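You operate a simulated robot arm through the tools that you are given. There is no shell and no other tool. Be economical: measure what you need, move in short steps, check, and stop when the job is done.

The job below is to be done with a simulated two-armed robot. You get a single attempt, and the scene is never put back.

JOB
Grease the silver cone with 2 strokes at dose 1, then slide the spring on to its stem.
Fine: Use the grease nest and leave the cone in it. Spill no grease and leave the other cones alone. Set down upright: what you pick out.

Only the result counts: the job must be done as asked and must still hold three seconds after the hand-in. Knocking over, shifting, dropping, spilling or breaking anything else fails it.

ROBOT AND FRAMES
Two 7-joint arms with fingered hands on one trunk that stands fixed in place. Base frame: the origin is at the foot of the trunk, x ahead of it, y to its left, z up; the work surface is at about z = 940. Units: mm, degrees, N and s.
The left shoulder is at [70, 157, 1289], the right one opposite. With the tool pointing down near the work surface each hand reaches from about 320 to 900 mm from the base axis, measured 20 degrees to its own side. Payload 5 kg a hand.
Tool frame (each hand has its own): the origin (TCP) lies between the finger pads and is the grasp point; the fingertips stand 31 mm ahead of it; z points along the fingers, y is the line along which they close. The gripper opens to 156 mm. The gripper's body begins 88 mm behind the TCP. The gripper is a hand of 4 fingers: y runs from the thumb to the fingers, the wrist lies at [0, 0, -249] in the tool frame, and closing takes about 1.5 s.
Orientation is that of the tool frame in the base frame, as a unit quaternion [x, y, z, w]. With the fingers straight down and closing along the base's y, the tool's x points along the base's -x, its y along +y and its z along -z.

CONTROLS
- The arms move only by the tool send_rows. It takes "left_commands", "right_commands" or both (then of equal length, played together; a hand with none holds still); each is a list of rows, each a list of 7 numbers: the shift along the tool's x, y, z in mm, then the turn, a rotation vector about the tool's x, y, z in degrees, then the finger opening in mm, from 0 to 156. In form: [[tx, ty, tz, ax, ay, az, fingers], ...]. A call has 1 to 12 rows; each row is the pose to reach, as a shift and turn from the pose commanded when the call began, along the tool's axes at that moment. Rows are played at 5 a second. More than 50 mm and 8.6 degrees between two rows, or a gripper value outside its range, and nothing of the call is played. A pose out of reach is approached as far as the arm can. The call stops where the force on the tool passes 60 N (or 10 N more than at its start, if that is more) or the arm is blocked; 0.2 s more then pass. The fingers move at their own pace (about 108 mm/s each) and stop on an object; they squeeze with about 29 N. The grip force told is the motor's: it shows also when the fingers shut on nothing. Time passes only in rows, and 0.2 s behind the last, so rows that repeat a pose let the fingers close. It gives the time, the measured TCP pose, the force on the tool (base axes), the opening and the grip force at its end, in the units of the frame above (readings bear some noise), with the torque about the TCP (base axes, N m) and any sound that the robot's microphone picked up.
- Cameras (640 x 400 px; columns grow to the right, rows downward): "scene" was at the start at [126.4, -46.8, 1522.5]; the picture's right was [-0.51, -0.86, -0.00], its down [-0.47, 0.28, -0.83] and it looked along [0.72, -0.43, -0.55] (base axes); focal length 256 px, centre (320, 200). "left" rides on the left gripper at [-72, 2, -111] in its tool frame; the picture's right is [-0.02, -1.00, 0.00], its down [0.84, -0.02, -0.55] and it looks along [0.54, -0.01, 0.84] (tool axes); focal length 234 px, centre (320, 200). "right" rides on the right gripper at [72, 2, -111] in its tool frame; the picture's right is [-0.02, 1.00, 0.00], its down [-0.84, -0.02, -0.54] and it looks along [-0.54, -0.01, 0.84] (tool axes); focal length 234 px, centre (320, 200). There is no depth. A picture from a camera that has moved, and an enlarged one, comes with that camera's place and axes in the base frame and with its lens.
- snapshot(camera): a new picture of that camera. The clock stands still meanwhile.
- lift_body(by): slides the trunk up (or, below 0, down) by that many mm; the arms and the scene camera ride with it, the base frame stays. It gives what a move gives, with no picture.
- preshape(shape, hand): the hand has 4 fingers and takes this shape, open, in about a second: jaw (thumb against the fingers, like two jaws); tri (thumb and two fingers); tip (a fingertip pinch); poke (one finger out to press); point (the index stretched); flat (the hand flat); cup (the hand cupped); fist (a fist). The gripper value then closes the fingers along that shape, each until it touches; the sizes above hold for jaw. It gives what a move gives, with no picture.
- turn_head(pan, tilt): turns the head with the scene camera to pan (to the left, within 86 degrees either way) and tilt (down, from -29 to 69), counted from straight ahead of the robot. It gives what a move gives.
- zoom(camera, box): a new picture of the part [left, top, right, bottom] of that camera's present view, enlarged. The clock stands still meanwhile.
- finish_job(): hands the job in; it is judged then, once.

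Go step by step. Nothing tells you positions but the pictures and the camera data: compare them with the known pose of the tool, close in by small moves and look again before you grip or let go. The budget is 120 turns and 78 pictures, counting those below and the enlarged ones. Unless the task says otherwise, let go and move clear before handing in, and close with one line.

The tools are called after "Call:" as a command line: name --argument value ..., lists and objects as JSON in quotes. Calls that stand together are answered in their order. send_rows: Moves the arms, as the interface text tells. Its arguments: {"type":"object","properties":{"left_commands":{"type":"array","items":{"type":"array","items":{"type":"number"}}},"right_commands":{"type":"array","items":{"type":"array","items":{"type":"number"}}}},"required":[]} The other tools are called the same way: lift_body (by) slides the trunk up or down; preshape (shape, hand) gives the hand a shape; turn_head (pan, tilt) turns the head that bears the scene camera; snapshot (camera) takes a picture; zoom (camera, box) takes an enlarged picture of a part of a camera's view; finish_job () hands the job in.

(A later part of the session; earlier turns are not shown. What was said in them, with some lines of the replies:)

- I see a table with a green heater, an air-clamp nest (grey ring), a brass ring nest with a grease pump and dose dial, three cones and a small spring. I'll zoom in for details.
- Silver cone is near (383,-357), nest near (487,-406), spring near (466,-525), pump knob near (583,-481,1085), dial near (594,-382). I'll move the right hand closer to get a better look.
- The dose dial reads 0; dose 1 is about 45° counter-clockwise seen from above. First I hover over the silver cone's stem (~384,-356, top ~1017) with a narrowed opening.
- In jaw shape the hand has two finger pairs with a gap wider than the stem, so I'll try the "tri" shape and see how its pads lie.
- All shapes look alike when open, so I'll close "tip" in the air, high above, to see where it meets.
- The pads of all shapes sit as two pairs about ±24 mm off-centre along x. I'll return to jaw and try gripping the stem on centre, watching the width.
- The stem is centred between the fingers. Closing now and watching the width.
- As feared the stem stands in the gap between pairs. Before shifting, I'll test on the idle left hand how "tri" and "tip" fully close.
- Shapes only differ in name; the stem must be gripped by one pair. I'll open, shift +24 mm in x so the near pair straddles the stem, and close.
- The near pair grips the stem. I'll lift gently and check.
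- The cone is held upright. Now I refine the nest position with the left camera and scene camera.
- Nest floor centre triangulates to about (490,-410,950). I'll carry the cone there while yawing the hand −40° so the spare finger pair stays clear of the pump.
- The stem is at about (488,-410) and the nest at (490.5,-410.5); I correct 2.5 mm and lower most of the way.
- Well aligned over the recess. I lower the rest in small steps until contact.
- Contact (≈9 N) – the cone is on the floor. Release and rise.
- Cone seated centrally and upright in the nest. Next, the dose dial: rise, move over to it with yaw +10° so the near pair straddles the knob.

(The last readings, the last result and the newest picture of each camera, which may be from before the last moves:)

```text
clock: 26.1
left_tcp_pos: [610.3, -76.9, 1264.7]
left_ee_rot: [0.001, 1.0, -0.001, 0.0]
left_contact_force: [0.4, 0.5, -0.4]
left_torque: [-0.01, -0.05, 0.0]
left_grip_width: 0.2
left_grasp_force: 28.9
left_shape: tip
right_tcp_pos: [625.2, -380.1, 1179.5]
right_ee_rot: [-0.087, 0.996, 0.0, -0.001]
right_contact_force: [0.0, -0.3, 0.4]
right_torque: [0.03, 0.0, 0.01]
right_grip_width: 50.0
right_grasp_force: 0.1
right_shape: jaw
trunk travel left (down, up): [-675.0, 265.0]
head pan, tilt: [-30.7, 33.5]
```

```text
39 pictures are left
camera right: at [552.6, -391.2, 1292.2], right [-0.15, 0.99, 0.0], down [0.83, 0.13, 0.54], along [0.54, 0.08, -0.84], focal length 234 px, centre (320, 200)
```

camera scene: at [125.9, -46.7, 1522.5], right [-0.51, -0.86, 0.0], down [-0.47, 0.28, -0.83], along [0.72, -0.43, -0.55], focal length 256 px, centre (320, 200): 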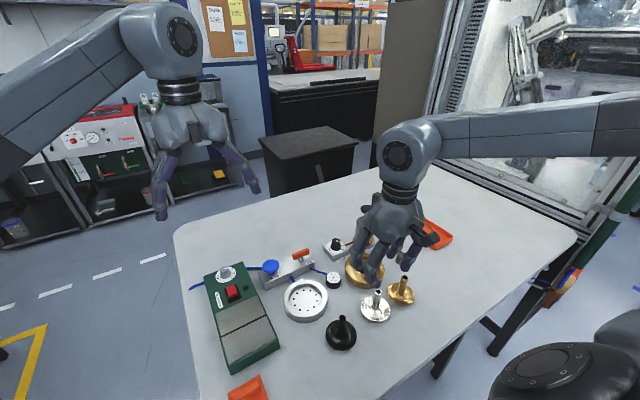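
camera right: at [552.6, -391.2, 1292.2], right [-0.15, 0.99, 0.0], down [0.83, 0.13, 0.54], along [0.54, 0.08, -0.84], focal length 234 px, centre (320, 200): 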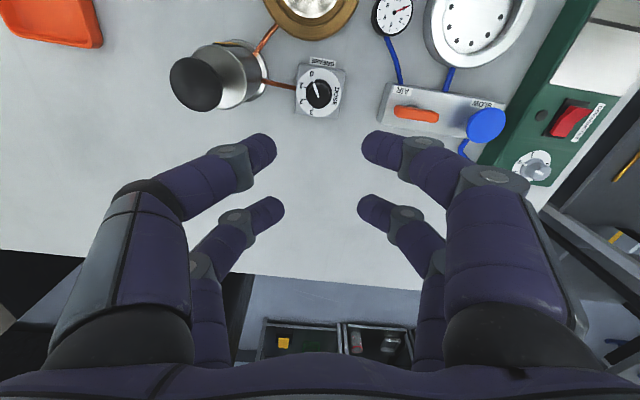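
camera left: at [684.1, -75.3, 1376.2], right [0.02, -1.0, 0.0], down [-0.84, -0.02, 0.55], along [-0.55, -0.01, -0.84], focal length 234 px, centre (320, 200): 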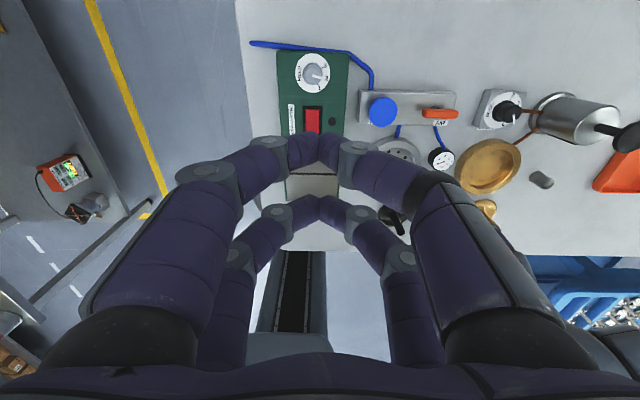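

Call:
zoom --camera "right" --box '[280, 55, 360, 105]'

Call:
zoom --camera "scene" --box '[300, 210, 380, 260]'

```text
8.00 times, centred on (320, 80) of right
camera zoom: at [552.6, -391.2, 1292.2], right [-0.15, 0.99, 0.0], down [0.83, 0.13, 0.54], along [0.54, 0.08, -0.84], focal length 1873 px, centre (320, 1160)
```

zoom: 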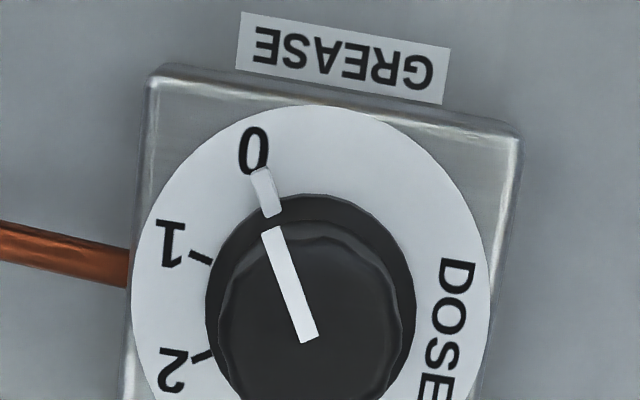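

```text
8.00 times, centred on (340, 235) of scene
camera zoom: at [125.8, -46.9, 1522.5], right [-0.51, -0.86, 0.0], down [-0.47, 0.28, -0.83], along [0.72, -0.43, -0.55], focal length 2052 px, centre (160, -80)
```

zoom: 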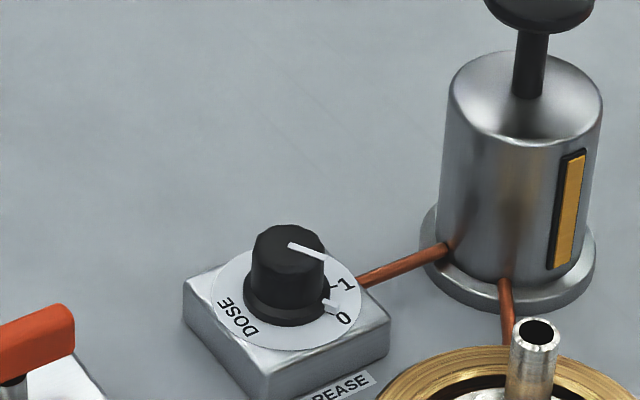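

The knob axis is about (599.5,-385.5), pointer at 0, steps ≈46°. I descend with the near pair astride the knob.

Call:
send_rows --right_commands '[[1.2, -0.8, 40, 0, 0, 0, 50], [1.2, -0.8, 80, 0, 0, 0, 50], [1.2, -0.8, 120, 0, 0, 0, 50], [1.2, -0.8, 145, 0, 0, 0, 50], [1.2, -0.8, 160, 0, 0, 0, 50], [1.2, -0.8, 172, 0, 0, 0, 50], [1.2, -0.8, 172, 0, 0, 0, 50]]'

Call:
snapshot --camera "right"

Call:
zoom --camera "scene" --box '[280, 170, 408, 250]'

```text
clock: 27.7
left_tcp_pos: [612.2, -76.9, 1265.1]
left_ee_rot: [0.001, 1.0, 0.001, 0.0]
left_contact_force: [1.2, -0.4, 0.3]
left_torque: [0.0, 0.0, 0.01]
left_grip_width: 0.0
left_grasp_force: 29.3
left_shape: tip
right_tcp_pos: [624.0, -382.4, 1007.9]
right_ee_rot: [-0.086, 0.996, 0.0, 0.0]
right_contact_force: [0.6, -0.7, 0.9]
right_torque: [0.01, -0.02, -0.02]
right_grip_width: 49.9
right_grasp_force: 0.0
right_shape: jaw
trunk travel left (down, up): [-675.0, 265.0]
head pan, tilt: [-30.7, 33.5]
```

```text
36 pictures are left
camera right: at [551.9, -392.4, 1120.1], right [-0.15, 0.99, 0.0], down [0.83, 0.12, 0.54], along [0.54, 0.08, -0.84], focal length 234 px, centre (320, 200)
```

right: 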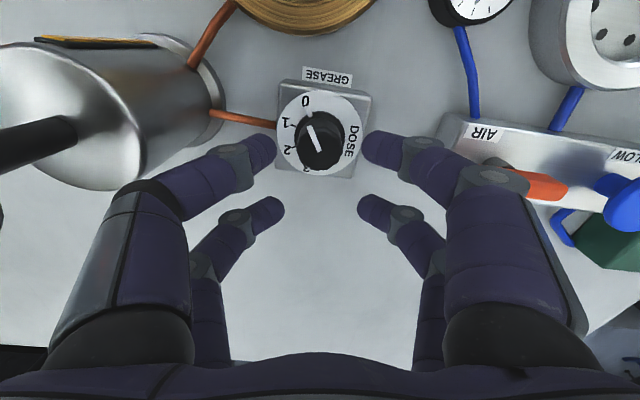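

```text
5.00 times, centred on (344, 210) of scene
camera zoom: at [126.4, -46.7, 1522.5], right [-0.51, -0.86, 0.0], down [-0.47, 0.28, -0.83], along [0.72, -0.43, -0.55], focal length 1282 px, centre (200, 150)
```

zoom: 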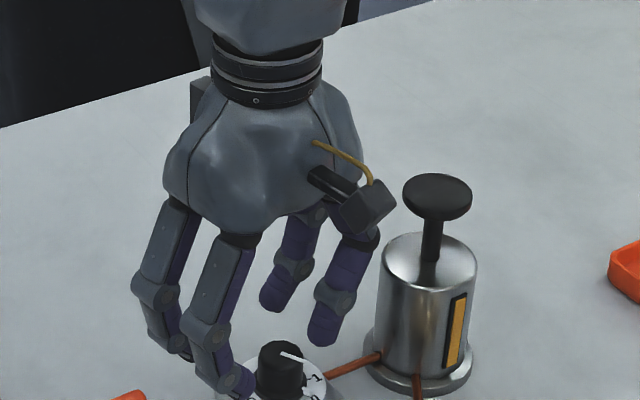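

The knob sits midway between the near pair. Closing on it.

Call:
send_rows --right_commands '[[0, 0, 0, 0, 0, 0, 20], [0, 0, 0, 0, 0, 0, 0], [0, 0, 0, 0, 0, 0, 0], [0, 0, 0, 0, 0, 0, 0]]'

Call:
snapshot --camera "right"

```text
clock: 28.7
left_tcp_pos: [611.0, -77.7, 1263.7]
left_ee_rot: [0.001, 1.0, 0.0, 0.001]
left_contact_force: [0.2, 0.0, -0.3]
left_torque: [0.0, -0.02, 0.02]
left_grip_width: 0.2
left_grasp_force: 29.3
left_shape: tip
right_tcp_pos: [623.4, -381.8, 1008.4]
right_ee_rot: [-0.087, 0.996, 0.0, 0.001]
right_contact_force: [-0.1, -0.6, -1.3]
right_torque: [-0.01, -0.07, 0.04]
right_grip_width: 10.7
right_grasp_force: 28.8
right_shape: jaw
trunk travel left (down, up): [-675.0, 265.0]
head pan, tilt: [-30.7, 33.5]
```

```text
34 pictures are left
camera right: at [552.0, -392.7, 1120.0], right [-0.15, 0.99, 0.0], down [0.83, 0.12, 0.54], along [0.54, 0.08, -0.84], focal length 234 px, centre (320, 200)
```

right: 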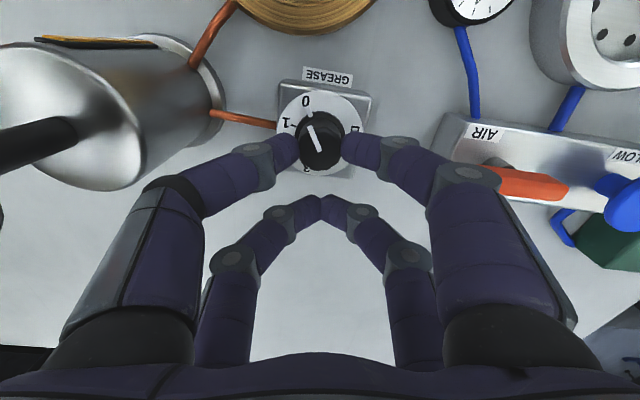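

Gripped (≈27 mm knob). Rotating +46° (counter-clockwise) about the knob axis.

Call:
send_rows --right_commands '[[0.22, 3.27, 0, 0, 0, -7.7, 0], [0.88, 6.48, 0, 0, 0, -15.4, 0], [1.96, 9.57, 0, 0, 0, -23.1, 0], [3.44, 12.49, 0, 0, 0, -30.8, 0], [5.3, 15.19, 0, 0, 0, -38.5, 0], [7.45, 17.55, 0, 0, 0, -46, 0], [7.45, 17.55, 0, 0, 0, -46, 0]]'

Call:
zoom --camera "right" --box '[260, 80, 388, 160]'

```text
clock: 30.3
left_tcp_pos: [610.9, -77.9, 1264.2]
left_ee_rot: [0.001, 1.0, 0.0, 0.0]
left_contact_force: [0.4, -0.3, -0.2]
left_torque: [0.03, 0.0, 0.02]
left_grip_width: 0.2
left_grasp_force: 29.3
left_shape: tip
right_tcp_pos: [612.8, -366.6, 1007.7]
right_ee_rot: [-0.47, 0.883, 0.0, 0.001]
right_contact_force: [4.7, -9.2, 6.1]
right_torque: [-0.37, -0.16, 0.22]
right_grip_width: 11.0
right_grasp_force: 29.1
right_shape: jaw
trunk travel left (down, up): [-675.0, 265.0]
head pan, tilt: [-30.7, 33.5]
```

```text
5.00 times, centred on (324, 120) of right
camera zoom: at [571.7, -425.4, 1119.6], right [-0.82, 0.58, 0.0], down [0.49, 0.68, 0.55], along [0.32, 0.44, -0.84], focal length 1171 px, centre (300, 600)
```

zoom: 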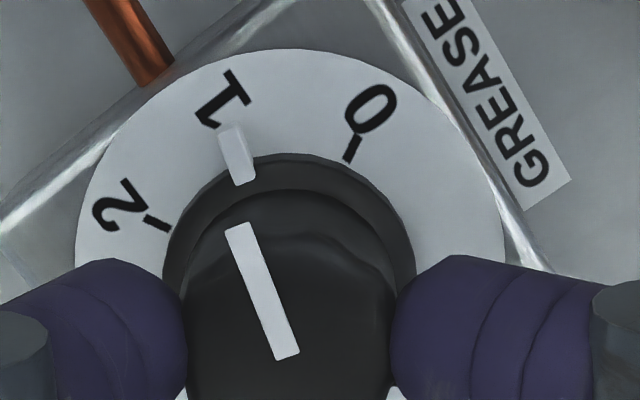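

The pointer sits on the 1 mark. Release, rise and check it again.

Call:
send_rows --right_commands '[[0, 0, 0, 0, 0, 0, 25], [0, 0, 0, 0, 0, 0, 50], [0, 0, 0, 0, 0, 0, 50], [0, 0, -30, 0, 0, 0, 50], [0, 0, -70, 0, 0, 0, 50], [0, 0, -110, 0, 0, 0, 50], [0, 0, -150, 0, 0, 0, 50]]'

Call:
zoom --camera "right" --box '[280, 50, 376, 110]'

```text
clock: 31.9
left_tcp_pos: [612.0, -77.8, 1264.6]
left_ee_rot: [0.001, 1.0, -0.001, 0.0]
left_contact_force: [0.4, 1.0, 0.2]
left_torque: [0.01, 0.0, 0.02]
left_grip_width: 0.0
left_grasp_force: 28.9
left_shape: tip
right_tcp_pos: [610.2, -365.1, 1159.9]
right_ee_rot: [-0.469, 0.883, 0.0, 0.0]
right_contact_force: [0.8, 1.0, 0.1]
right_torque: [-0.02, 0.0, 0.0]
right_grip_width: 49.6
right_grasp_force: 0.0
right_shape: jaw
trunk travel left (down, up): [-675.0, 265.0]
head pan, tilt: [-30.7, 33.5]
```

```text
6.67 times, centred on (328, 80) of right
camera zoom: at [569.0, -424.3, 1272.1], right [-0.81, 0.58, 0.0], down [0.49, 0.68, 0.54], along [0.32, 0.44, -0.84], focal length 1561 px, centre (267, 1000)
```

zoom: 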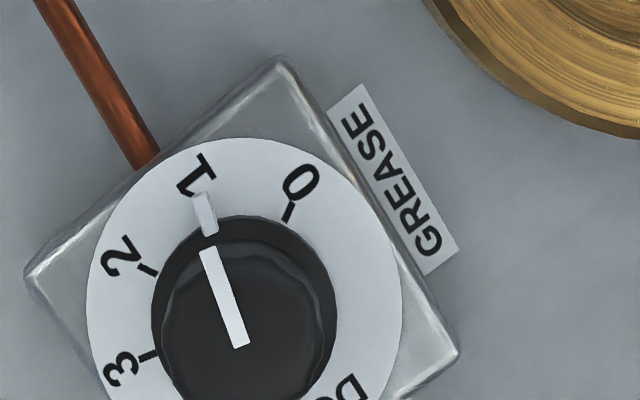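

Dial reads 1. Pump plunger triangulates to about (592.5,-488.5), top ≈1076. I'll hover the closed near pair above it, yaw 0.

Call:
send_rows --right_commands '[[12, -9, 0, 0, 0, 7, 0], [25, -19, 0, 0, 0, 14, 0], [37, -28, 0, 0, 0, 21, 0], [49, -37, 0, 0, 0, 28, 0], [61, -46, 0, 0, 0, 35, 0], [74, -55, 0, 0, 0, 42, 0], [86, -65, 0, 0, 0, 49, 0], [98.3, -74, 0, 0, 0, 56, 0], [98.3, -74, 0, 0, 0, 56, 0]]'

Call:
snapshot --camera "right"

Call:
zoom --camera "scene" --box '[300, 140, 428, 220]'

```text
clock: 33.9
left_tcp_pos: [611.9, -77.9, 1264.2]
left_ee_rot: [0.002, 1.0, 0.0, 0.0]
left_contact_force: [0.6, -0.2, -0.8]
left_torque: [-0.01, -0.01, -0.01]
left_grip_width: 0.0
left_grasp_force: 29.0
left_shape: tip
right_tcp_pos: [618.5, -488.6, 1157.2]
right_ee_rot: [0.002, 1.0, 0.0, -0.001]
right_contact_force: [-0.1, -0.6, -0.4]
right_torque: [0.01, 0.0, -0.04]
right_grip_width: 0.1
right_grasp_force: 29.3
right_shape: jaw
trunk travel left (down, up): [-675.0, 265.0]
head pan, tilt: [-30.7, 33.5]
```

```text
31 pictures are left
camera right: at [547.2, -486.6, 1269.7], right [0.03, 1.0, 0.0], down [0.84, -0.02, 0.54], along [0.54, -0.01, -0.84], focal length 234 px, centre (320, 200)
```

right: 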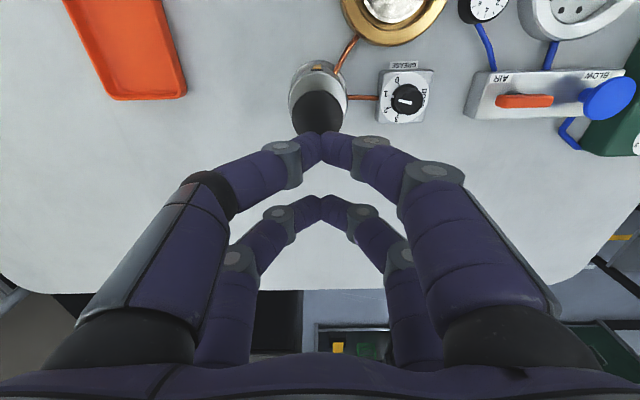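

```text
5.00 times, centred on (364, 180) of scene
camera zoom: at [126.4, -46.6, 1522.5], right [-0.51, -0.86, 0.0], down [-0.47, 0.28, -0.83], along [0.72, -0.43, -0.55], focal length 1282 px, centre (100, 300)
```

zoom: 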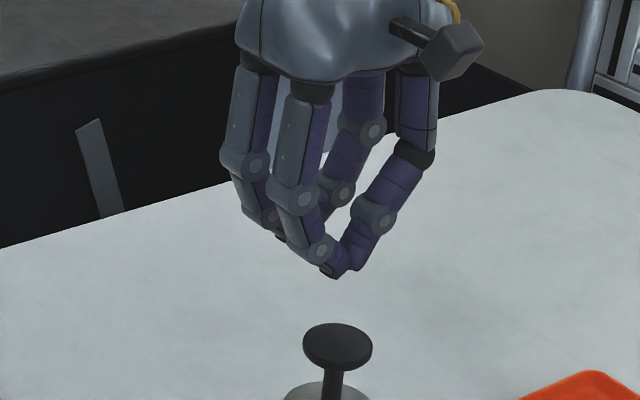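

Aligned over the plunger. Lower until first contact to learn its height.

Call:
send_rows --right_commands '[[1, 0, 20, 0, 0, 0, 0], [1, 0, 40, 0, 0, 0, 0], [1, 0, 46, 0, 0, 0, 0], [1, 0, 49, 0, 0, 0, 0], [1, 0, 52, 0, 0, 0, 0], [1, 0, 52, 0, 0, 0, 0]]'

Call:
zoom --camera "scene" --box '[300, 160, 428, 240]'

```text
clock: 35.3
left_tcp_pos: [611.6, -77.5, 1264.6]
left_ee_rot: [0.0, 1.0, 0.0, 0.0]
left_contact_force: [-0.8, -0.7, 0.2]
left_torque: [0.01, 0.04, -0.02]
left_grip_width: 0.3
left_grasp_force: 29.3
left_shape: tip
right_tcp_pos: [617.9, -488.7, 1104.4]
right_ee_rot: [0.001, 1.0, 0.001, 0.001]
right_contact_force: [0.1, 0.4, 3.1]
right_torque: [0.01, 0.05, 0.0]
right_grip_width: 0.0
right_grasp_force: 29.3
right_shape: jaw
trunk travel left (down, up): [-675.0, 265.0]
head pan, tilt: [-30.7, 33.5]
```

```text
5.00 times, centred on (364, 200) of scene
camera zoom: at [126.1, -46.4, 1522.5], right [-0.51, -0.86, 0.0], down [-0.47, 0.28, -0.83], along [0.72, -0.43, -0.55], focal length 1282 px, centre (100, 200)
```

zoom: 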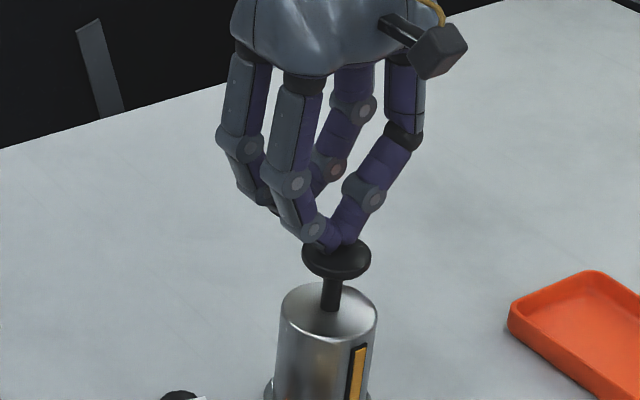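

Contact at TCP ≈1105. First stroke: press until it bottoms.

Call:
send_rows --right_commands '[[0, 0, 4, 0, 0, 0, 0], [0, 0, 8, 0, 0, 0, 0], [0, 0, 12, 0, 0, 0, 0], [0, 0, 16, 0, 0, 0, 0], [0, 0, 20, 0, 0, 0, 0], [0, 0, 20, 0, 0, 0, 0]]'

```text
clock: 36.7
left_tcp_pos: [609.6, -76.8, 1265.1]
left_ee_rot: [0.0, 1.0, 0.001, 0.0]
left_contact_force: [0.0, -0.3, 0.1]
left_torque: [0.01, 0.06, 0.01]
left_grip_width: 0.1
left_grasp_force: 29.1
left_shape: tip
right_tcp_pos: [618.1, -487.8, 1086.9]
right_ee_rot: [0.0, 1.0, 0.0, 0.002]
right_contact_force: [0.8, -3.2, 18.7]
right_torque: [-0.13, 0.32, 0.05]
right_grip_width: 0.0
right_grasp_force: 29.2
right_shape: jaw
trunk travel left (down, up): [-675.0, 265.0]
head pan, tilt: [-30.7, 33.5]
heard: click
```

A click: one stroke delivered. I let the plunger rise and look.

Call:
send_rows --right_commands '[[0, 0, -5, 0, 0, 0, 0], [0, 0, -12, 0, 0, 0, 0], [0, 0, -20, 0, 0, 0, 0], [0, 0, -26, 0, 0, 0, 0], [0, 0, -26, 0, 0, 0, 0], [0, 0, -26, 0, 0, 0, 0]]'

Call:
zoom --camera "scene" --box '[300, 180, 428, 260]'

```text
clock: 38.1
left_tcp_pos: [610.8, -77.8, 1264.6]
left_ee_rot: [0.001, 1.0, 0.0, 0.0]
left_contact_force: [0.3, -0.1, 0.3]
left_torque: [0.03, -0.02, 0.0]
left_grip_width: 0.0
left_grasp_force: 28.8
left_shape: tip
right_tcp_pos: [617.7, -488.0, 1110.0]
right_ee_rot: [0.001, 1.0, 0.0, 0.0]
right_contact_force: [-0.9, 1.1, 1.9]
right_torque: [0.02, 0.09, 0.0]
right_grip_width: 0.0
right_grasp_force: 28.9
right_shape: jaw
trunk travel left (down, up): [-675.0, 265.0]
head pan, tilt: [-30.7, 33.5]
```

```text
5.00 times, centred on (364, 220) of scene
camera zoom: at [126.1, -46.7, 1522.5], right [-0.51, -0.86, 0.0], down [-0.47, 0.28, -0.83], along [0.72, -0.43, -0.55], focal length 1282 px, centre (100, 100)
```

zoom: 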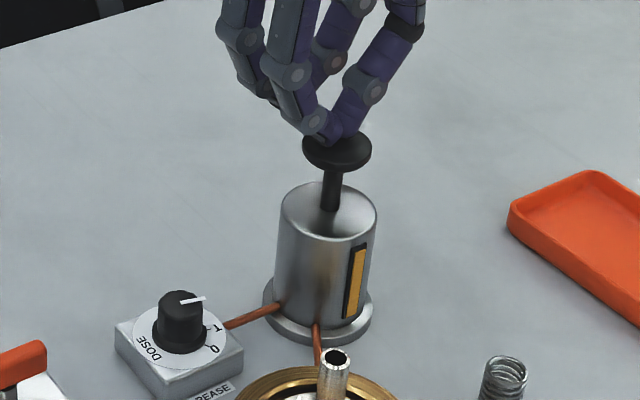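

The plunger returned; I lift fully clear and then do the second stroke to the same depth.

Call:
send_rows --right_commands '[[0, 0, -8, 0, 0, 0, 0], [0, 0, -12, 0, 0, 0, 0], [0, 0, -12, 0, 0, 0, 0], [0, 0, -12, 0, 0, 0, 0]]'

Call:
send_rows --right_commands '[[0, 0, 8, 0, 0, 0, 0], [0, 0, 14, 0, 0, 0, 0], [0, 0, 18, 0, 0, 0, 0], [0, 0, 22, 0, 0, 0, 0], [0, 0, 26, 0, 0, 0, 0], [0, 0, 30, 0, 0, 0, 0], [0, 0, 34, 0, 0, 0, 0], [0, 0, 38, 0, 0, 0, 0], [0, 0, 38, 0, 0, 0, 0]]'

```text
clock: 39.1
left_tcp_pos: [612.8, -77.1, 1265.3]
left_ee_rot: [0.0, 1.0, 0.001, 0.0]
left_contact_force: [0.4, -0.4, -0.5]
left_torque: [0.01, 0.0, 0.02]
left_grip_width: 0.0
left_grasp_force: 28.8
left_shape: tip
right_tcp_pos: [617.1, -488.9, 1123.1]
right_ee_rot: [0.001, 1.0, 0.0, 0.001]
right_contact_force: [0.2, -0.8, -0.6]
right_torque: [-0.04, 0.02, -0.02]
right_grip_width: 0.0
right_grasp_force: 29.0
right_shape: jaw
trunk travel left (down, up): [-675.0, 265.0]
head pan, tilt: [-30.7, 33.5]
```

```text
clock: 41.1
left_tcp_pos: [610.3, -77.4, 1265.6]
left_ee_rot: [0.002, 1.0, 0.0, -0.001]
left_contact_force: [-0.4, 0.0, 0.2]
left_torque: [0.0, 0.03, -0.02]
left_grip_width: 0.0
left_grasp_force: 28.9
left_shape: tip
right_tcp_pos: [616.9, -487.9, 1086.7]
right_ee_rot: [0.001, 1.0, 0.0, 0.001]
right_contact_force: [1.8, -3.6, 16.2]
right_torque: [-0.12, 0.31, 0.1]
right_grip_width: 0.0
right_grasp_force: 29.1
right_shape: jaw
trunk travel left (down, up): [-675.0, 265.0]
head pan, tilt: [-30.7, 33.5]
heard: click
```

Second click heard – two strokes done. Rise and go hover over the spring near (466,-525), yaw −40°, opening 50.

Call:
send_rows --right_commands '[[0, 0, -15, 0, 0, 0, 0], [0, 0, -50, 0, 0, 0, 0], [0, 0, -85, 0, 0, 0, 0], [26, -10, -85, 0, 0, 8, 50], [53, -21, -85, 0, 0, 16, 50], [79, -31, -85, 0, 0, 24, 50], [106, -42, -85, 0, 0, 32, 50], [132, -52.5, -85, 0, 0, 40, 50], [132, -52.5, -65, 0, 0, 40, 50], [132, -52.5, -65, 0, 0, 40, 50]]'

Call:
snapshot --camera "right"

Call:
zoom --camera "scene" --box '[300, 200, 460, 300]'

```text
clock: 43.3
left_tcp_pos: [611.1, -77.9, 1263.5]
left_ee_rot: [0.0, 1.0, -0.001, 0.0]
left_contact_force: [0.7, 0.1, -0.1]
left_torque: [0.01, 0.01, 0.01]
left_grip_width: 0.4
left_grasp_force: 28.9
left_shape: tip
right_tcp_pos: [485.4, -540.6, 1148.6]
right_ee_rot: [0.343, 0.939, 0.0, -0.001]
right_contact_force: [0.9, -0.8, 0.3]
right_torque: [0.01, 0.04, 0.02]
right_grip_width: 50.0
right_grasp_force: 0.0
right_shape: jaw
trunk travel left (down, up): [-675.0, 265.0]
head pan, tilt: [-30.7, 33.5]
```

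```text
27 pictures are left
camera right: at [431.9, -492.5, 1261.7], right [0.66, 0.75, 0.0], down [0.63, -0.56, 0.54], along [0.41, -0.36, -0.84], focal length 234 px, centre (320, 200)
```

right: 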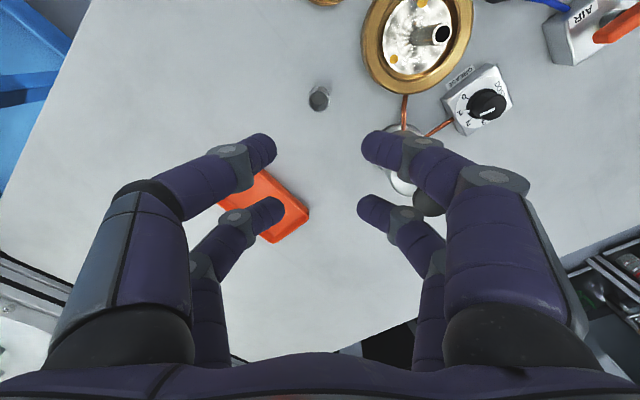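

```text
4.00 times, centred on (380, 250) of scene
camera zoom: at [126.3, -47.0, 1522.5], right [-0.51, -0.86, 0.0], down [-0.47, 0.28, -0.83], along [0.72, -0.43, -0.55], focal length 1026 px, centre (80, 0)
```

zoom: 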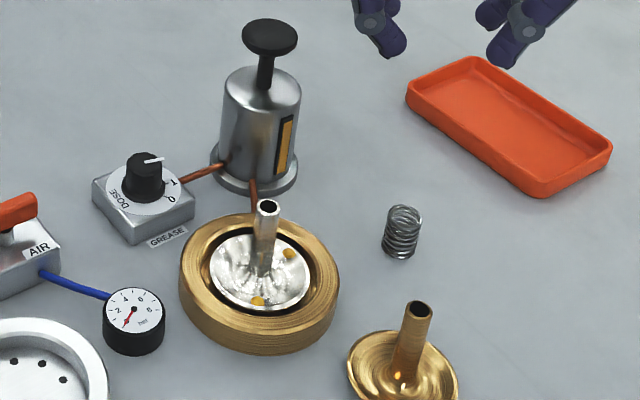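

Two yellow grease dabs show on the cone. Now I zoom on the spring for its exact location.

Call:
zoom --camera "right" --box '[280, 70, 360, 120]'

Call:
zoom --camera "scene" --box '[380, 240, 420, 265]'

```text
8.00 times, centred on (320, 95) of right
camera zoom: at [431.9, -492.5, 1261.7], right [0.66, 0.75, 0.0], down [0.63, -0.56, 0.54], along [0.41, -0.36, -0.84], focal length 1873 px, centre (320, 1040)
```

zoom: 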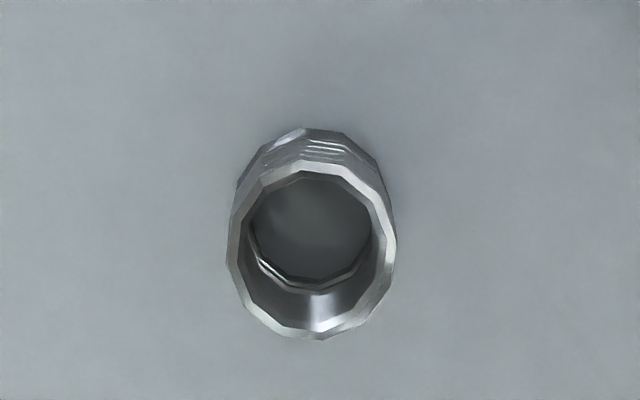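

```text
16.00 times, centred on (400, 252) of scene
camera zoom: at [126.3, -47.0, 1522.5], right [-0.51, -0.86, 0.0], down [-0.47, 0.28, -0.83], along [0.72, -0.43, -0.55], focal length 4104 px, centre (-960, -640)
```

zoom: 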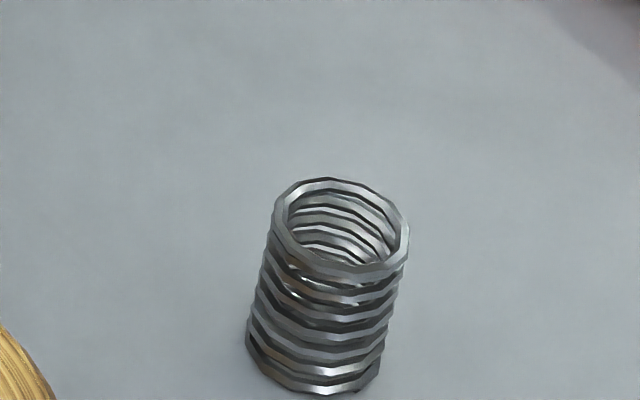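

The spring is at about (469.3,-527.3), top 975, OD 24 mm, ID ~19 mm, versus stem OD ~15 mm. I descend over it.

Call:
send_rows --right_commands '[[-4.1, 0.3, 40, 0, 0, 0, 50], [-4.1, 0.3, 80, 0, 0, 0, 50], [-4.1, 0.3, 115, 0, 0, 0, 50], [-4.1, 0.3, 140, 0, 0, 0, 50], [-4.1, 0.3, 154, 0, 0, 0, 50], [-4.1, 0.3, 159, 0, 0, 0, 50], [-4.1, 0.3, 159, 0, 0, 0, 50]]'

Call:
snapshot --camera "right"

```text
clock: 44.9
left_tcp_pos: [612.6, -76.4, 1263.5]
left_ee_rot: [0.0, 1.0, 0.0, 0.0]
left_contact_force: [0.2, -0.5, -0.9]
left_torque: [-0.02, 0.0, -0.02]
left_grip_width: 0.0
left_grasp_force: 28.6
left_shape: tip
right_tcp_pos: [488.8, -542.7, 990.5]
right_ee_rot: [0.343, 0.939, 0.0, 0.0]
right_contact_force: [-0.3, -0.8, 0.7]
right_torque: [0.02, -0.01, 0.02]
right_grip_width: 49.8
right_grasp_force: 0.1
right_shape: jaw
trunk travel left (down, up): [-675.0, 265.0]
head pan, tilt: [-30.7, 33.5]
```

```text
23 pictures are left
camera right: at [435.9, -494.8, 1103.1], right [0.66, 0.75, 0.0], down [0.63, -0.56, 0.54], along [0.41, -0.36, -0.84], focal length 234 px, centre (320, 200)
```

right: 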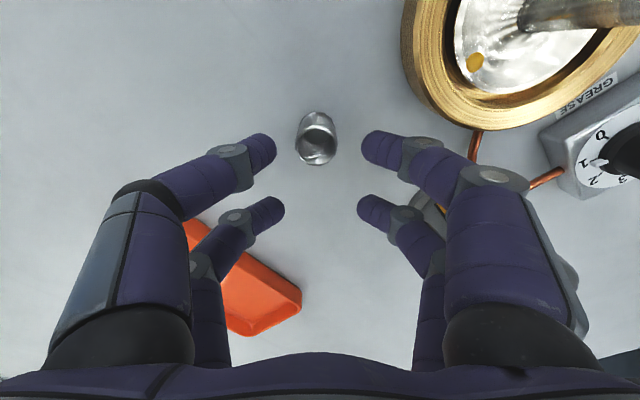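

The spring is centred between the near pair; close and lift.

Call:
send_rows --right_commands '[[0, 0, 0, 0, 0, 0, 25], [0, 0, 0, 0, 0, 0, 0], [0, 0, 0, 0, 0, 0, 0], [0, 0, 0, 0, 0, 0, 0], [0, 0, -5, 0, 0, 0, 0], [0, 0, -30, 0, 0, 0, 0], [0, 0, -70, 0, 0, 0, 0], [0, 0, -110, 0, 0, 0, 0], [0, 0, -110, 0, 0, 0, 0]]'

Call:
zoom --camera "right" --box '[240, 90, 400, 190]'

Call:
zoom --camera "scene" --box '[340, 190, 436, 250]'

```text
clock: 46.9
left_tcp_pos: [612.0, -77.3, 1264.6]
left_ee_rot: [0.001, 1.0, 0.001, -0.002]
left_contact_force: [0.0, -0.1, -0.8]
left_torque: [0.01, 0.04, 0.05]
left_grip_width: 0.2
left_grasp_force: 28.6
left_shape: tip
right_tcp_pos: [491.6, -541.9, 1099.8]
right_ee_rot: [0.342, 0.94, 0.0, -0.002]
right_contact_force: [-0.2, -0.7, 0.0]
right_torque: [0.02, 0.0, 0.05]
right_grip_width: 8.1
right_grasp_force: 29.1
right_shape: jaw
trunk travel left (down, up): [-675.0, 265.0]
head pan, tilt: [-30.7, 33.5]
```

```text
4.00 times, centred on (320, 140) of right
camera zoom: at [438.5, -494.5, 1213.6], right [0.66, 0.75, 0.0], down [0.63, -0.56, 0.54], along [0.41, -0.36, -0.84], focal length 937 px, centre (320, 440)
```

zoom: 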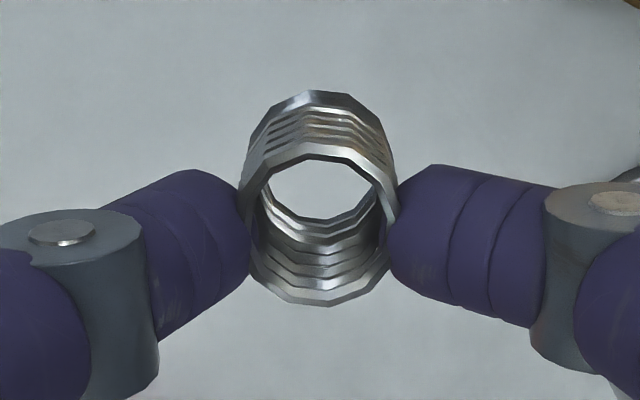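

```text
6.67 times, centred on (388, 220) of scene
camera zoom: at [126.9, -47.6, 1522.4], right [-0.51, -0.86, 0.0], down [-0.47, 0.28, -0.83], along [0.72, -0.43, -0.55], focal length 1710 px, centre (-133, 67)
```

zoom: 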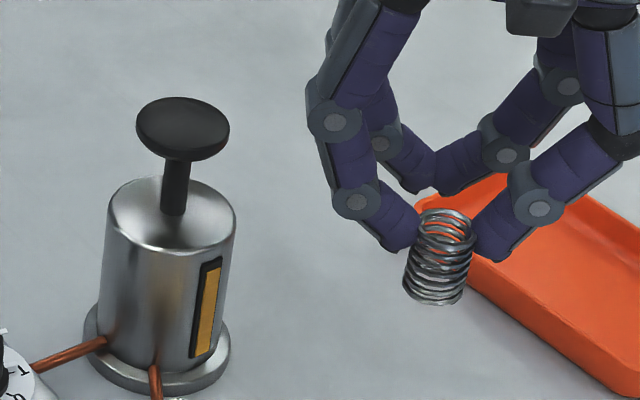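

The spring is held upright. I carry it over to the stem, staying above its tip.

Call:
send_rows --right_commands '[[15, 26, 0, 0, 0, 0, 0], [30, 52, 0, 0, 0, 0, 0], [45, 78, 0, 0, 0, 0, 0], [58.8, 102.7, 0, 0, 0, 0, 0], [58.8, 102.7, 10, 0, 0, 0, 0], [58.8, 102.7, 10, 0, 0, 0, 0]]'

Call:
zoom --camera "right" --box '[240, 90, 400, 190]'

Call:
zoom --camera "scene" --box '[320, 200, 416, 260]'

```text
clock: 48.3
left_tcp_pos: [610.9, -78.2, 1264.5]
left_ee_rot: [0.001, 1.0, 0.0, 0.0]
left_contact_force: [-0.6, 0.1, -1.0]
left_torque: [-0.02, 0.0, -0.01]
left_grip_width: 0.0
left_grasp_force: 28.5
left_shape: tip
right_tcp_pos: [509.9, -426.7, 1091.7]
right_ee_rot: [0.343, 0.939, 0.0, 0.0]
right_contact_force: [-0.2, -0.1, -1.3]
right_torque: [0.01, -0.01, -0.01]
right_grip_width: 8.0
right_grasp_force: 28.8
right_shape: jaw
trunk travel left (down, up): [-675.0, 265.0]
head pan, tilt: [-30.7, 33.5]
```

```text
4.00 times, centred on (320, 140) of right
camera zoom: at [456.9, -378.8, 1203.7], right [0.66, 0.75, 0.0], down [0.63, -0.56, 0.54], along [0.41, -0.36, -0.84], focal length 937 px, centre (320, 440)
```

zoom: 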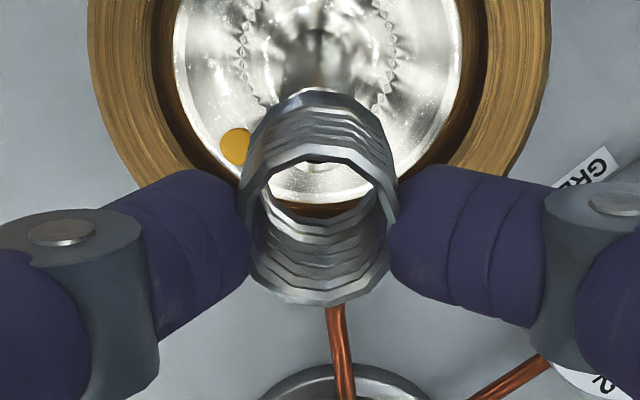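

```text
6.67 times, centred on (368, 230) of scene
camera zoom: at [126.1, -47.0, 1522.5], right [-0.51, -0.86, 0.0], down [-0.47, 0.28, -0.83], along [0.72, -0.43, -0.55], focal length 1710 px, centre (0, 0)
```

zoom: 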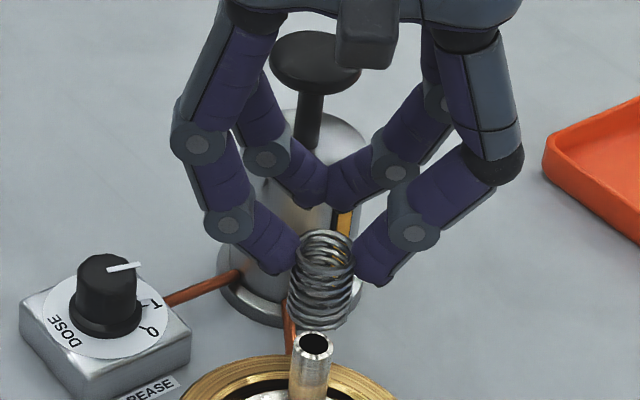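

I need the alignment finely: zoom deeper in both views.

Call:
zoom --camera "right" --box '[296, 108, 344, 138]'

Call:
zoom --camera "scene" --box '[352, 232, 384, 252]'

Call:
zoom --camera "left" --box '[480, 140, 576, 200]'

```text
13.33 times, centred on (320, 123) of right
camera zoom: at [456.9, -378.8, 1203.7], right [0.66, 0.75, 0.0], down [0.63, -0.56, 0.54], along [0.41, -0.36, -0.84], focal length 3122 px, centre (320, 1227)
```

zoom: 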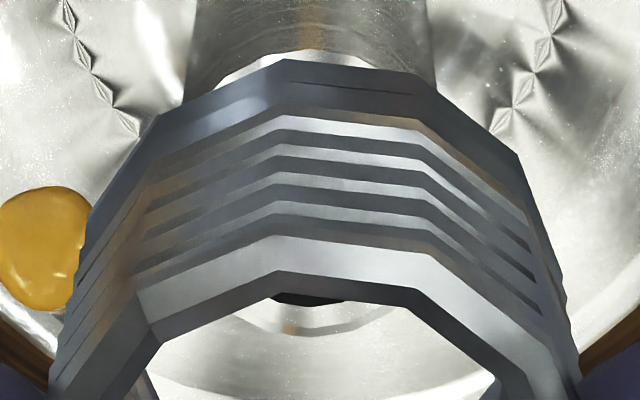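

```text
16.00 times, centred on (368, 242) of scene
camera zoom: at [126.1, -47.0, 1522.5], right [-0.51, -0.86, 0.0], down [-0.47, 0.28, -0.83], along [0.72, -0.43, -0.55], focal length 4104 px, centre (-448, -472)
```

zoom: 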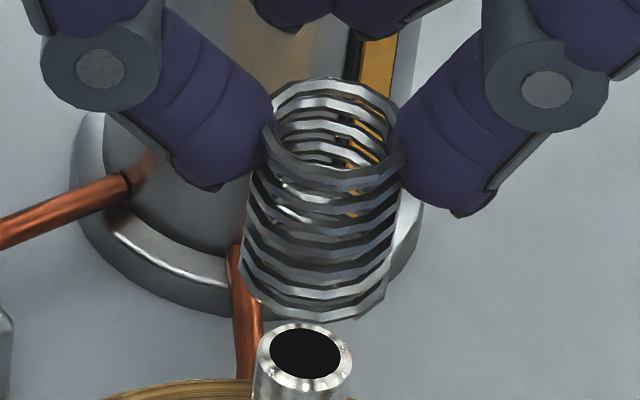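

```text
6.67 times, centred on (528, 170) of left
camera zoom: at [683.9, -75.7, 1376.3], right [0.02, -1.0, 0.0], down [-0.84, -0.02, 0.55], along [-0.54, -0.01, -0.84], focal length 1561 px, centre (-1067, 400)
```

zoom: 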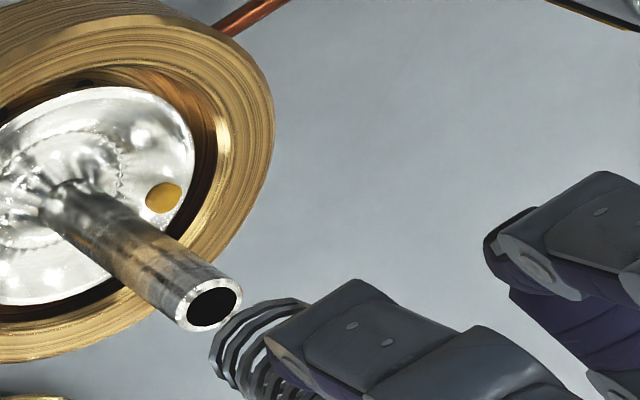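

Triangulating: stem tip ≈(491.1,-410.0,1025), spring axis ≈(492.2,-410.3). I correct about 1 mm toward the stem and lower to just at its tip.

Call:
send_rows --right_commands '[[1, -0.5, 0, 0, 0, 0, 0], [1, -0.5, 5, 0, 0, 0, 0], [1, -0.5, 9, 0, 0, 0, 0], [1, -0.5, 12, 0, 0, 0, 0], [1, -0.5, 12, 0, 0, 0, 0], [1, -0.5, 12, 0, 0, 0, 0]]'

Call:
zoom --camera "scene" --box '[352, 236, 384, 256]'

Call:
zoom --camera "right" --box '[288, 105, 352, 145]'

```text
clock: 49.7
left_tcp_pos: [611.3, -77.4, 1264.3]
left_ee_rot: [0.001, 1.0, 0.0, 0.0]
left_contact_force: [-0.6, 0.1, -0.2]
left_torque: [0.0, 0.0, 0.01]
left_grip_width: 0.0
left_grasp_force: 29.0
left_shape: tip
right_tcp_pos: [509.0, -426.9, 1078.8]
right_ee_rot: [0.343, 0.939, 0.0, 0.001]
right_contact_force: [0.6, -0.2, 0.1]
right_torque: [0.01, -0.02, -0.05]
right_grip_width: 7.9
right_grasp_force: 29.6
right_shape: jaw
trunk travel left (down, up): [-675.0, 265.0]
head pan, tilt: [-30.7, 33.5]
```

```text
16.00 times, centred on (368, 246) of scene
camera zoom: at [126.4, -46.8, 1522.5], right [-0.51, -0.86, 0.0], down [-0.47, 0.28, -0.83], along [0.72, -0.43, -0.55], focal length 4104 px, centre (-448, -536)
```

zoom: 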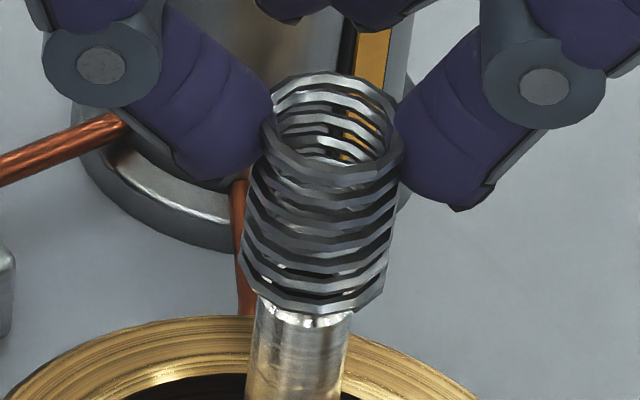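

```text
10.00 times, centred on (320, 125) of right
camera zoom: at [455.6, -378.7, 1192.1], right [0.66, 0.75, 0.0], down [0.63, -0.56, 0.54], along [0.41, -0.36, -0.84], focal length 2342 px, centre (320, 950)
```

zoom: 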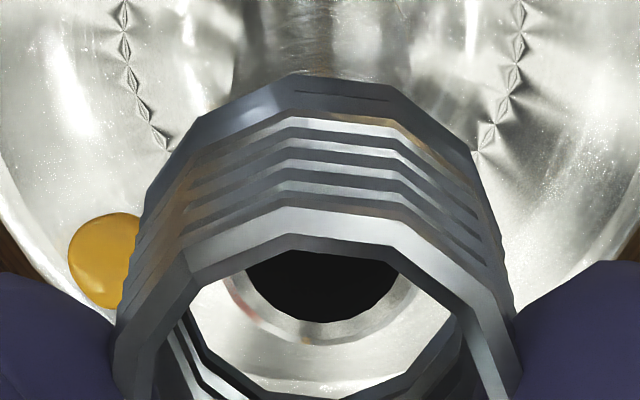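

Nearly concentric. I nudge (tx +0.5, ty +0.4) and lower 8 mm slowly, watching the force.

Call:
send_rows --right_commands '[[0.5, 0.4, 0, 0, 0, 0, 0], [0.5, 0.4, 2, 0, 0, 0, 0], [0.5, 0.4, 4, 0, 0, 0, 0], [0.5, 0.4, 6, 0, 0, 0, 0], [0.5, 0.4, 8, 0, 0, 0, 0], [0.5, 0.4, 8, 0, 0, 0, 0]]'

Call:
zoom --camera "right" --box '[280, 100, 360, 150]'

```text
clock: 51.1
left_tcp_pos: [610.9, -78.1, 1263.7]
left_ee_rot: [0.002, 1.0, 0.0, 0.0]
left_contact_force: [0.2, 0.5, -0.1]
left_torque: [-0.02, 0.0, 0.01]
left_grip_width: 0.0
left_grasp_force: 28.9
left_shape: tip
right_tcp_pos: [508.9, -425.3, 1071.6]
right_ee_rot: [0.343, 0.939, 0.0, 0.0]
right_contact_force: [0.3, 0.3, 0.1]
right_torque: [0.04, -0.02, 0.01]
right_grip_width: 7.9
right_grasp_force: 28.9
right_shape: jaw
trunk travel left (down, up): [-675.0, 265.0]
head pan, tilt: [-30.7, 33.5]
```

```text
8.00 times, centred on (320, 125) of right
camera zoom: at [455.3, -377.5, 1183.5], right [0.66, 0.75, 0.0], down [0.63, -0.56, 0.54], along [0.41, -0.36, -0.84], focal length 1873 px, centre (320, 800)
```

zoom: 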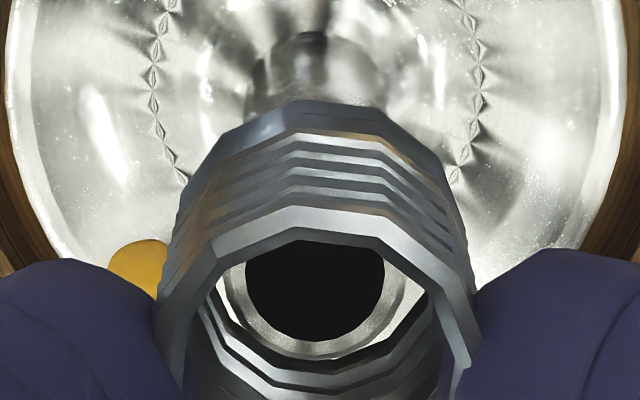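

No force, and the stem tip appears inside the spring's bore. Continue lowering.

Call:
send_rows --right_commands '[[0, 0, 3, 0, 0, 0, 0], [0, 0, 6, 0, 0, 0, 0], [0, 0, 9, 0, 0, 0, 0], [0, 0, 12, 0, 0, 0, 0], [0, 0, 15, 0, 0, 0, 0], [0, 0, 15, 0, 0, 0, 0]]'

Call:
zoom --camera "scene" --box '[336, 230, 400, 270]'

```text
clock: 52.5
left_tcp_pos: [612.1, -77.9, 1265.3]
left_ee_rot: [0.001, 1.0, -0.001, 0.0]
left_contact_force: [0.3, -1.0, -0.3]
left_torque: [-0.03, 0.0, -0.01]
left_grip_width: 0.0
left_grasp_force: 29.4
left_shape: tip
right_tcp_pos: [508.9, -425.9, 1057.4]
right_ee_rot: [0.343, 0.939, 0.001, 0.0]
right_contact_force: [-0.2, 1.0, -0.2]
right_torque: [-0.01, -0.02, 0.0]
right_grip_width: 8.2
right_grasp_force: 28.8
right_shape: jaw
trunk travel left (down, up): [-675.0, 265.0]
head pan, tilt: [-30.7, 33.5]
```

```text
10.00 times, centred on (368, 250) of scene
camera zoom: at [126.3, -46.8, 1522.5], right [-0.51, -0.86, 0.0], down [-0.47, 0.28, -0.83], along [0.72, -0.43, -0.55], focal length 2565 px, centre (-160, -300)
```

zoom: 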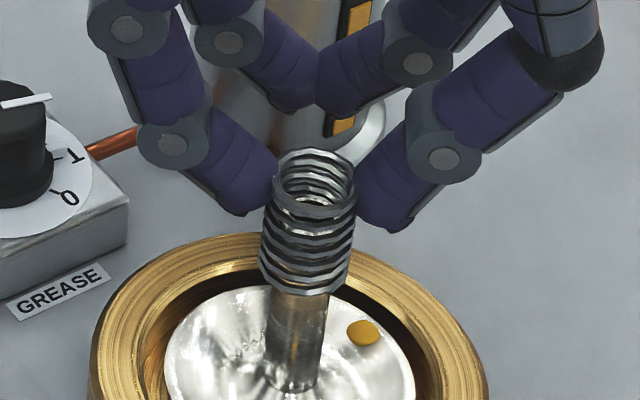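

The spring is on the stem. I keep lowering towards the hub.

Call:
send_rows --right_commands '[[0, 0, 5, 0, 0, 0, 0], [0, 0, 10, 0, 0, 0, 0], [0, 0, 15, 0, 0, 0, 0], [0, 0, 20, 0, 0, 0, 0], [0, 0, 25, 0, 0, 0, 0], [0, 0, 30, 0, 0, 0, 0], [0, 0, 33, 0, 0, 0, 0], [0, 0, 33, 0, 0, 0, 0]]'

Call:
zoom --camera "scene" --box '[336, 235, 400, 275]'

```text
clock: 54.3
left_tcp_pos: [612.3, -77.8, 1263.6]
left_ee_rot: [0.001, 1.0, 0.0, 0.0]
left_contact_force: [0.3, -0.5, -0.6]
left_torque: [0.0, 0.01, 0.0]
left_grip_width: 0.0
left_grasp_force: 28.7
left_shape: tip
right_tcp_pos: [509.7, -426.3, 1022.7]
right_ee_rot: [0.342, 0.94, -0.001, 0.0]
right_contact_force: [1.0, -0.7, -0.6]
right_torque: [-0.03, 0.01, -0.02]
right_grip_width: 8.1
right_grasp_force: 28.9
right_shape: jaw
trunk travel left (down, up): [-675.0, 265.0]
head pan, tilt: [-30.7, 33.5]
```

```text
10.00 times, centred on (368, 255) of scene
camera zoom: at [126.3, -46.8, 1522.5], right [-0.51, -0.86, 0.0], down [-0.47, 0.28, -0.83], along [0.72, -0.43, -0.55], focal length 2565 px, centre (-160, -350)
```

zoom: 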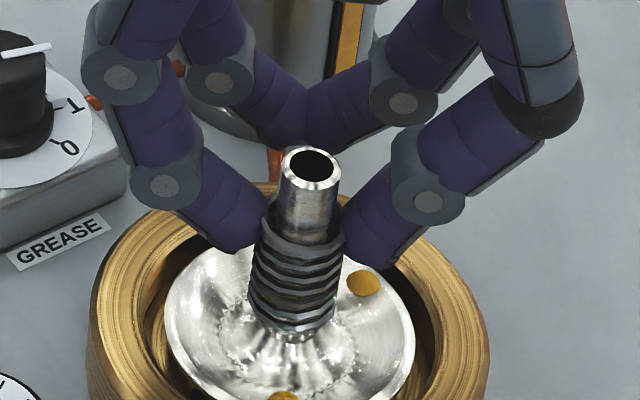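

Almost at the hub. Small steps until light contact.

Call:
send_rows --right_commands '[[0, 0, 2, 0, 0, 0, 0], [0, 0, 4, 0, 0, 0, 0], [0, 0, 6, 0, 0, 0, 0], [0, 0, 6, 0, 0, 0, 0]]'

```text
clock: 55.3
left_tcp_pos: [611.6, -77.6, 1265.0]
left_ee_rot: [0.001, 1.0, 0.0, 0.0]
left_contact_force: [0.3, -0.1, -0.6]
left_torque: [-0.03, -0.01, -0.01]
left_grip_width: 0.0
left_grasp_force: 28.7
left_shape: tip
right_tcp_pos: [509.1, -425.8, 1015.7]
right_ee_rot: [0.343, 0.939, 0.001, 0.0]
right_contact_force: [-0.3, -0.2, 0.0]
right_torque: [-0.01, 0.0, 0.02]
right_grip_width: 8.1
right_grasp_force: 28.8
right_shape: jaw
trunk travel left (down, up): [-675.0, 265.0]
head pan, tilt: [-30.7, 33.5]
```

Call:
send_rows --right_commands '[[0, 0, 1.5, 0, 0, 0, 0], [0, 0, 3, 0, 0, 0, 0], [0, 0, 4.5, 0, 0, 0, 0], [0, 0, 4.5, 0, 0, 0, 0]]'

Call:
zoom --camera "scene" --box '[336, 235, 400, 275]'

```text
clock: 56.3
left_tcp_pos: [611.5, -77.6, 1265.2]
left_ee_rot: [0.001, 1.0, 0.0, 0.0]
left_contact_force: [0.0, -0.5, -0.7]
left_torque: [0.0, 0.0, -0.02]
left_grip_width: 0.0
left_grasp_force: 28.8
left_shape: tip
right_tcp_pos: [509.7, -425.9, 1012.9]
right_ee_rot: [0.342, 0.94, 0.0, 0.0]
right_contact_force: [0.8, -0.4, -0.2]
right_torque: [-0.01, 0.0, -0.03]
right_grip_width: 7.8
right_grasp_force: 29.0
right_shape: jaw
trunk travel left (down, up): [-675.0, 265.0]
head pan, tilt: [-30.7, 33.5]
```

```text
10.00 times, centred on (368, 255) of scene
camera zoom: at [126.4, -46.8, 1522.5], right [-0.51, -0.86, 0.0], down [-0.47, 0.28, -0.83], along [0.72, -0.43, -0.55], focal length 2565 px, centre (-160, -350)
```

zoom: 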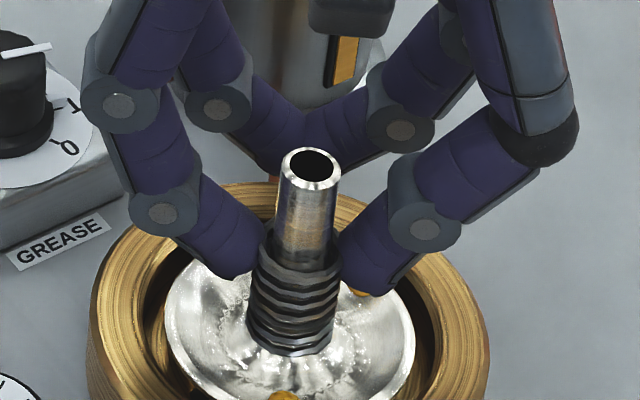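

Spring is at the hub with no load; a fingertip is near a grease dab, so I go no lower. Release with a small opening and rise straight up.

Call:
send_rows --right_commands '[[0, 0, 0, 0, 0, 0, 15], [0, 0, 0, 0, 0, 0, 36], [0, 0, 0, 0, 0, 0, 36], [0, 0, 0, 0, 0, 0, 36], [0, 0, -10, 0, 0, 0, 36], [0, 0, -30, 0, 0, 0, 36], [0, 0, -65, 0, 0, 0, 36], [0, 0, -105, 0, 0, 0, 36], [0, 0, -145, 0, 0, 0, 36]]'

Call:
zoom --camera "scene" --box '[312, 225, 392, 275]'

Call:
snapshot --camera "right"

```text
clock: 58.3
left_tcp_pos: [610.5, -76.9, 1265.4]
left_ee_rot: [0.002, 1.0, 0.0, -0.001]
left_contact_force: [-1.1, 0.8, -0.3]
left_torque: [-0.01, -0.03, 0.03]
left_grip_width: 0.3
left_grasp_force: 29.2
left_shape: tip
right_tcp_pos: [509.7, -428.5, 1158.2]
right_ee_rot: [0.343, 0.939, -0.001, 0.002]
right_contact_force: [-0.5, 0.3, -0.4]
right_torque: [-0.05, 0.02, -0.04]
right_grip_width: 35.7
right_grasp_force: 0.1
right_shape: jaw
trunk travel left (down, up): [-675.0, 265.0]
head pan, tilt: [-30.7, 33.5]
```

```text
8.00 times, centred on (352, 250) of scene
camera zoom: at [125.2, -46.2, 1522.5], right [-0.51, -0.86, 0.0], down [-0.47, 0.28, -0.83], along [0.72, -0.43, -0.55], focal length 2052 px, centre (64, -200)
```

zoom: 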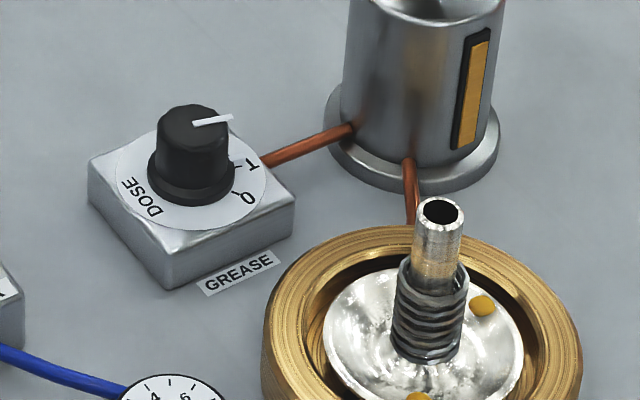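

```text
8 pictures are left
camera right: at [454.7, -379.6, 1270.2], right [0.66, 0.75, 0.0], down [0.63, -0.56, 0.55], along [0.41, -0.36, -0.84], focal length 234 px, centre (320, 200)
```

right: 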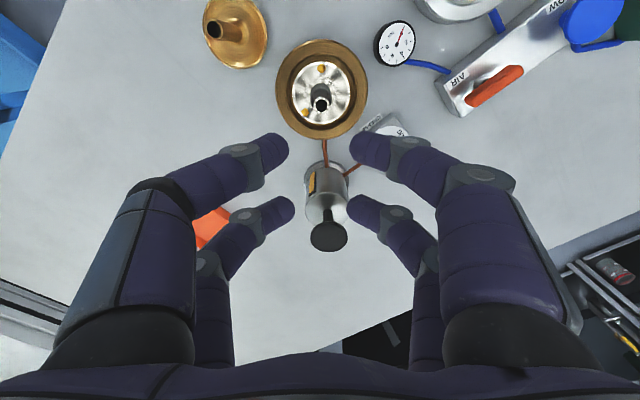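

The cone sits in the grease nest with two dabs on it. The spring is on its stem, the hand is clear and nothing else has moved, so I hand in.

Call:
finish_job

```text
The job is handed in.
```

I handed the job in: the silver cone is upright in the grease nest, greased with two strokes at dose 1, and the spring is on its stem. I saw no spilled grease, and the other cones weren't touched.
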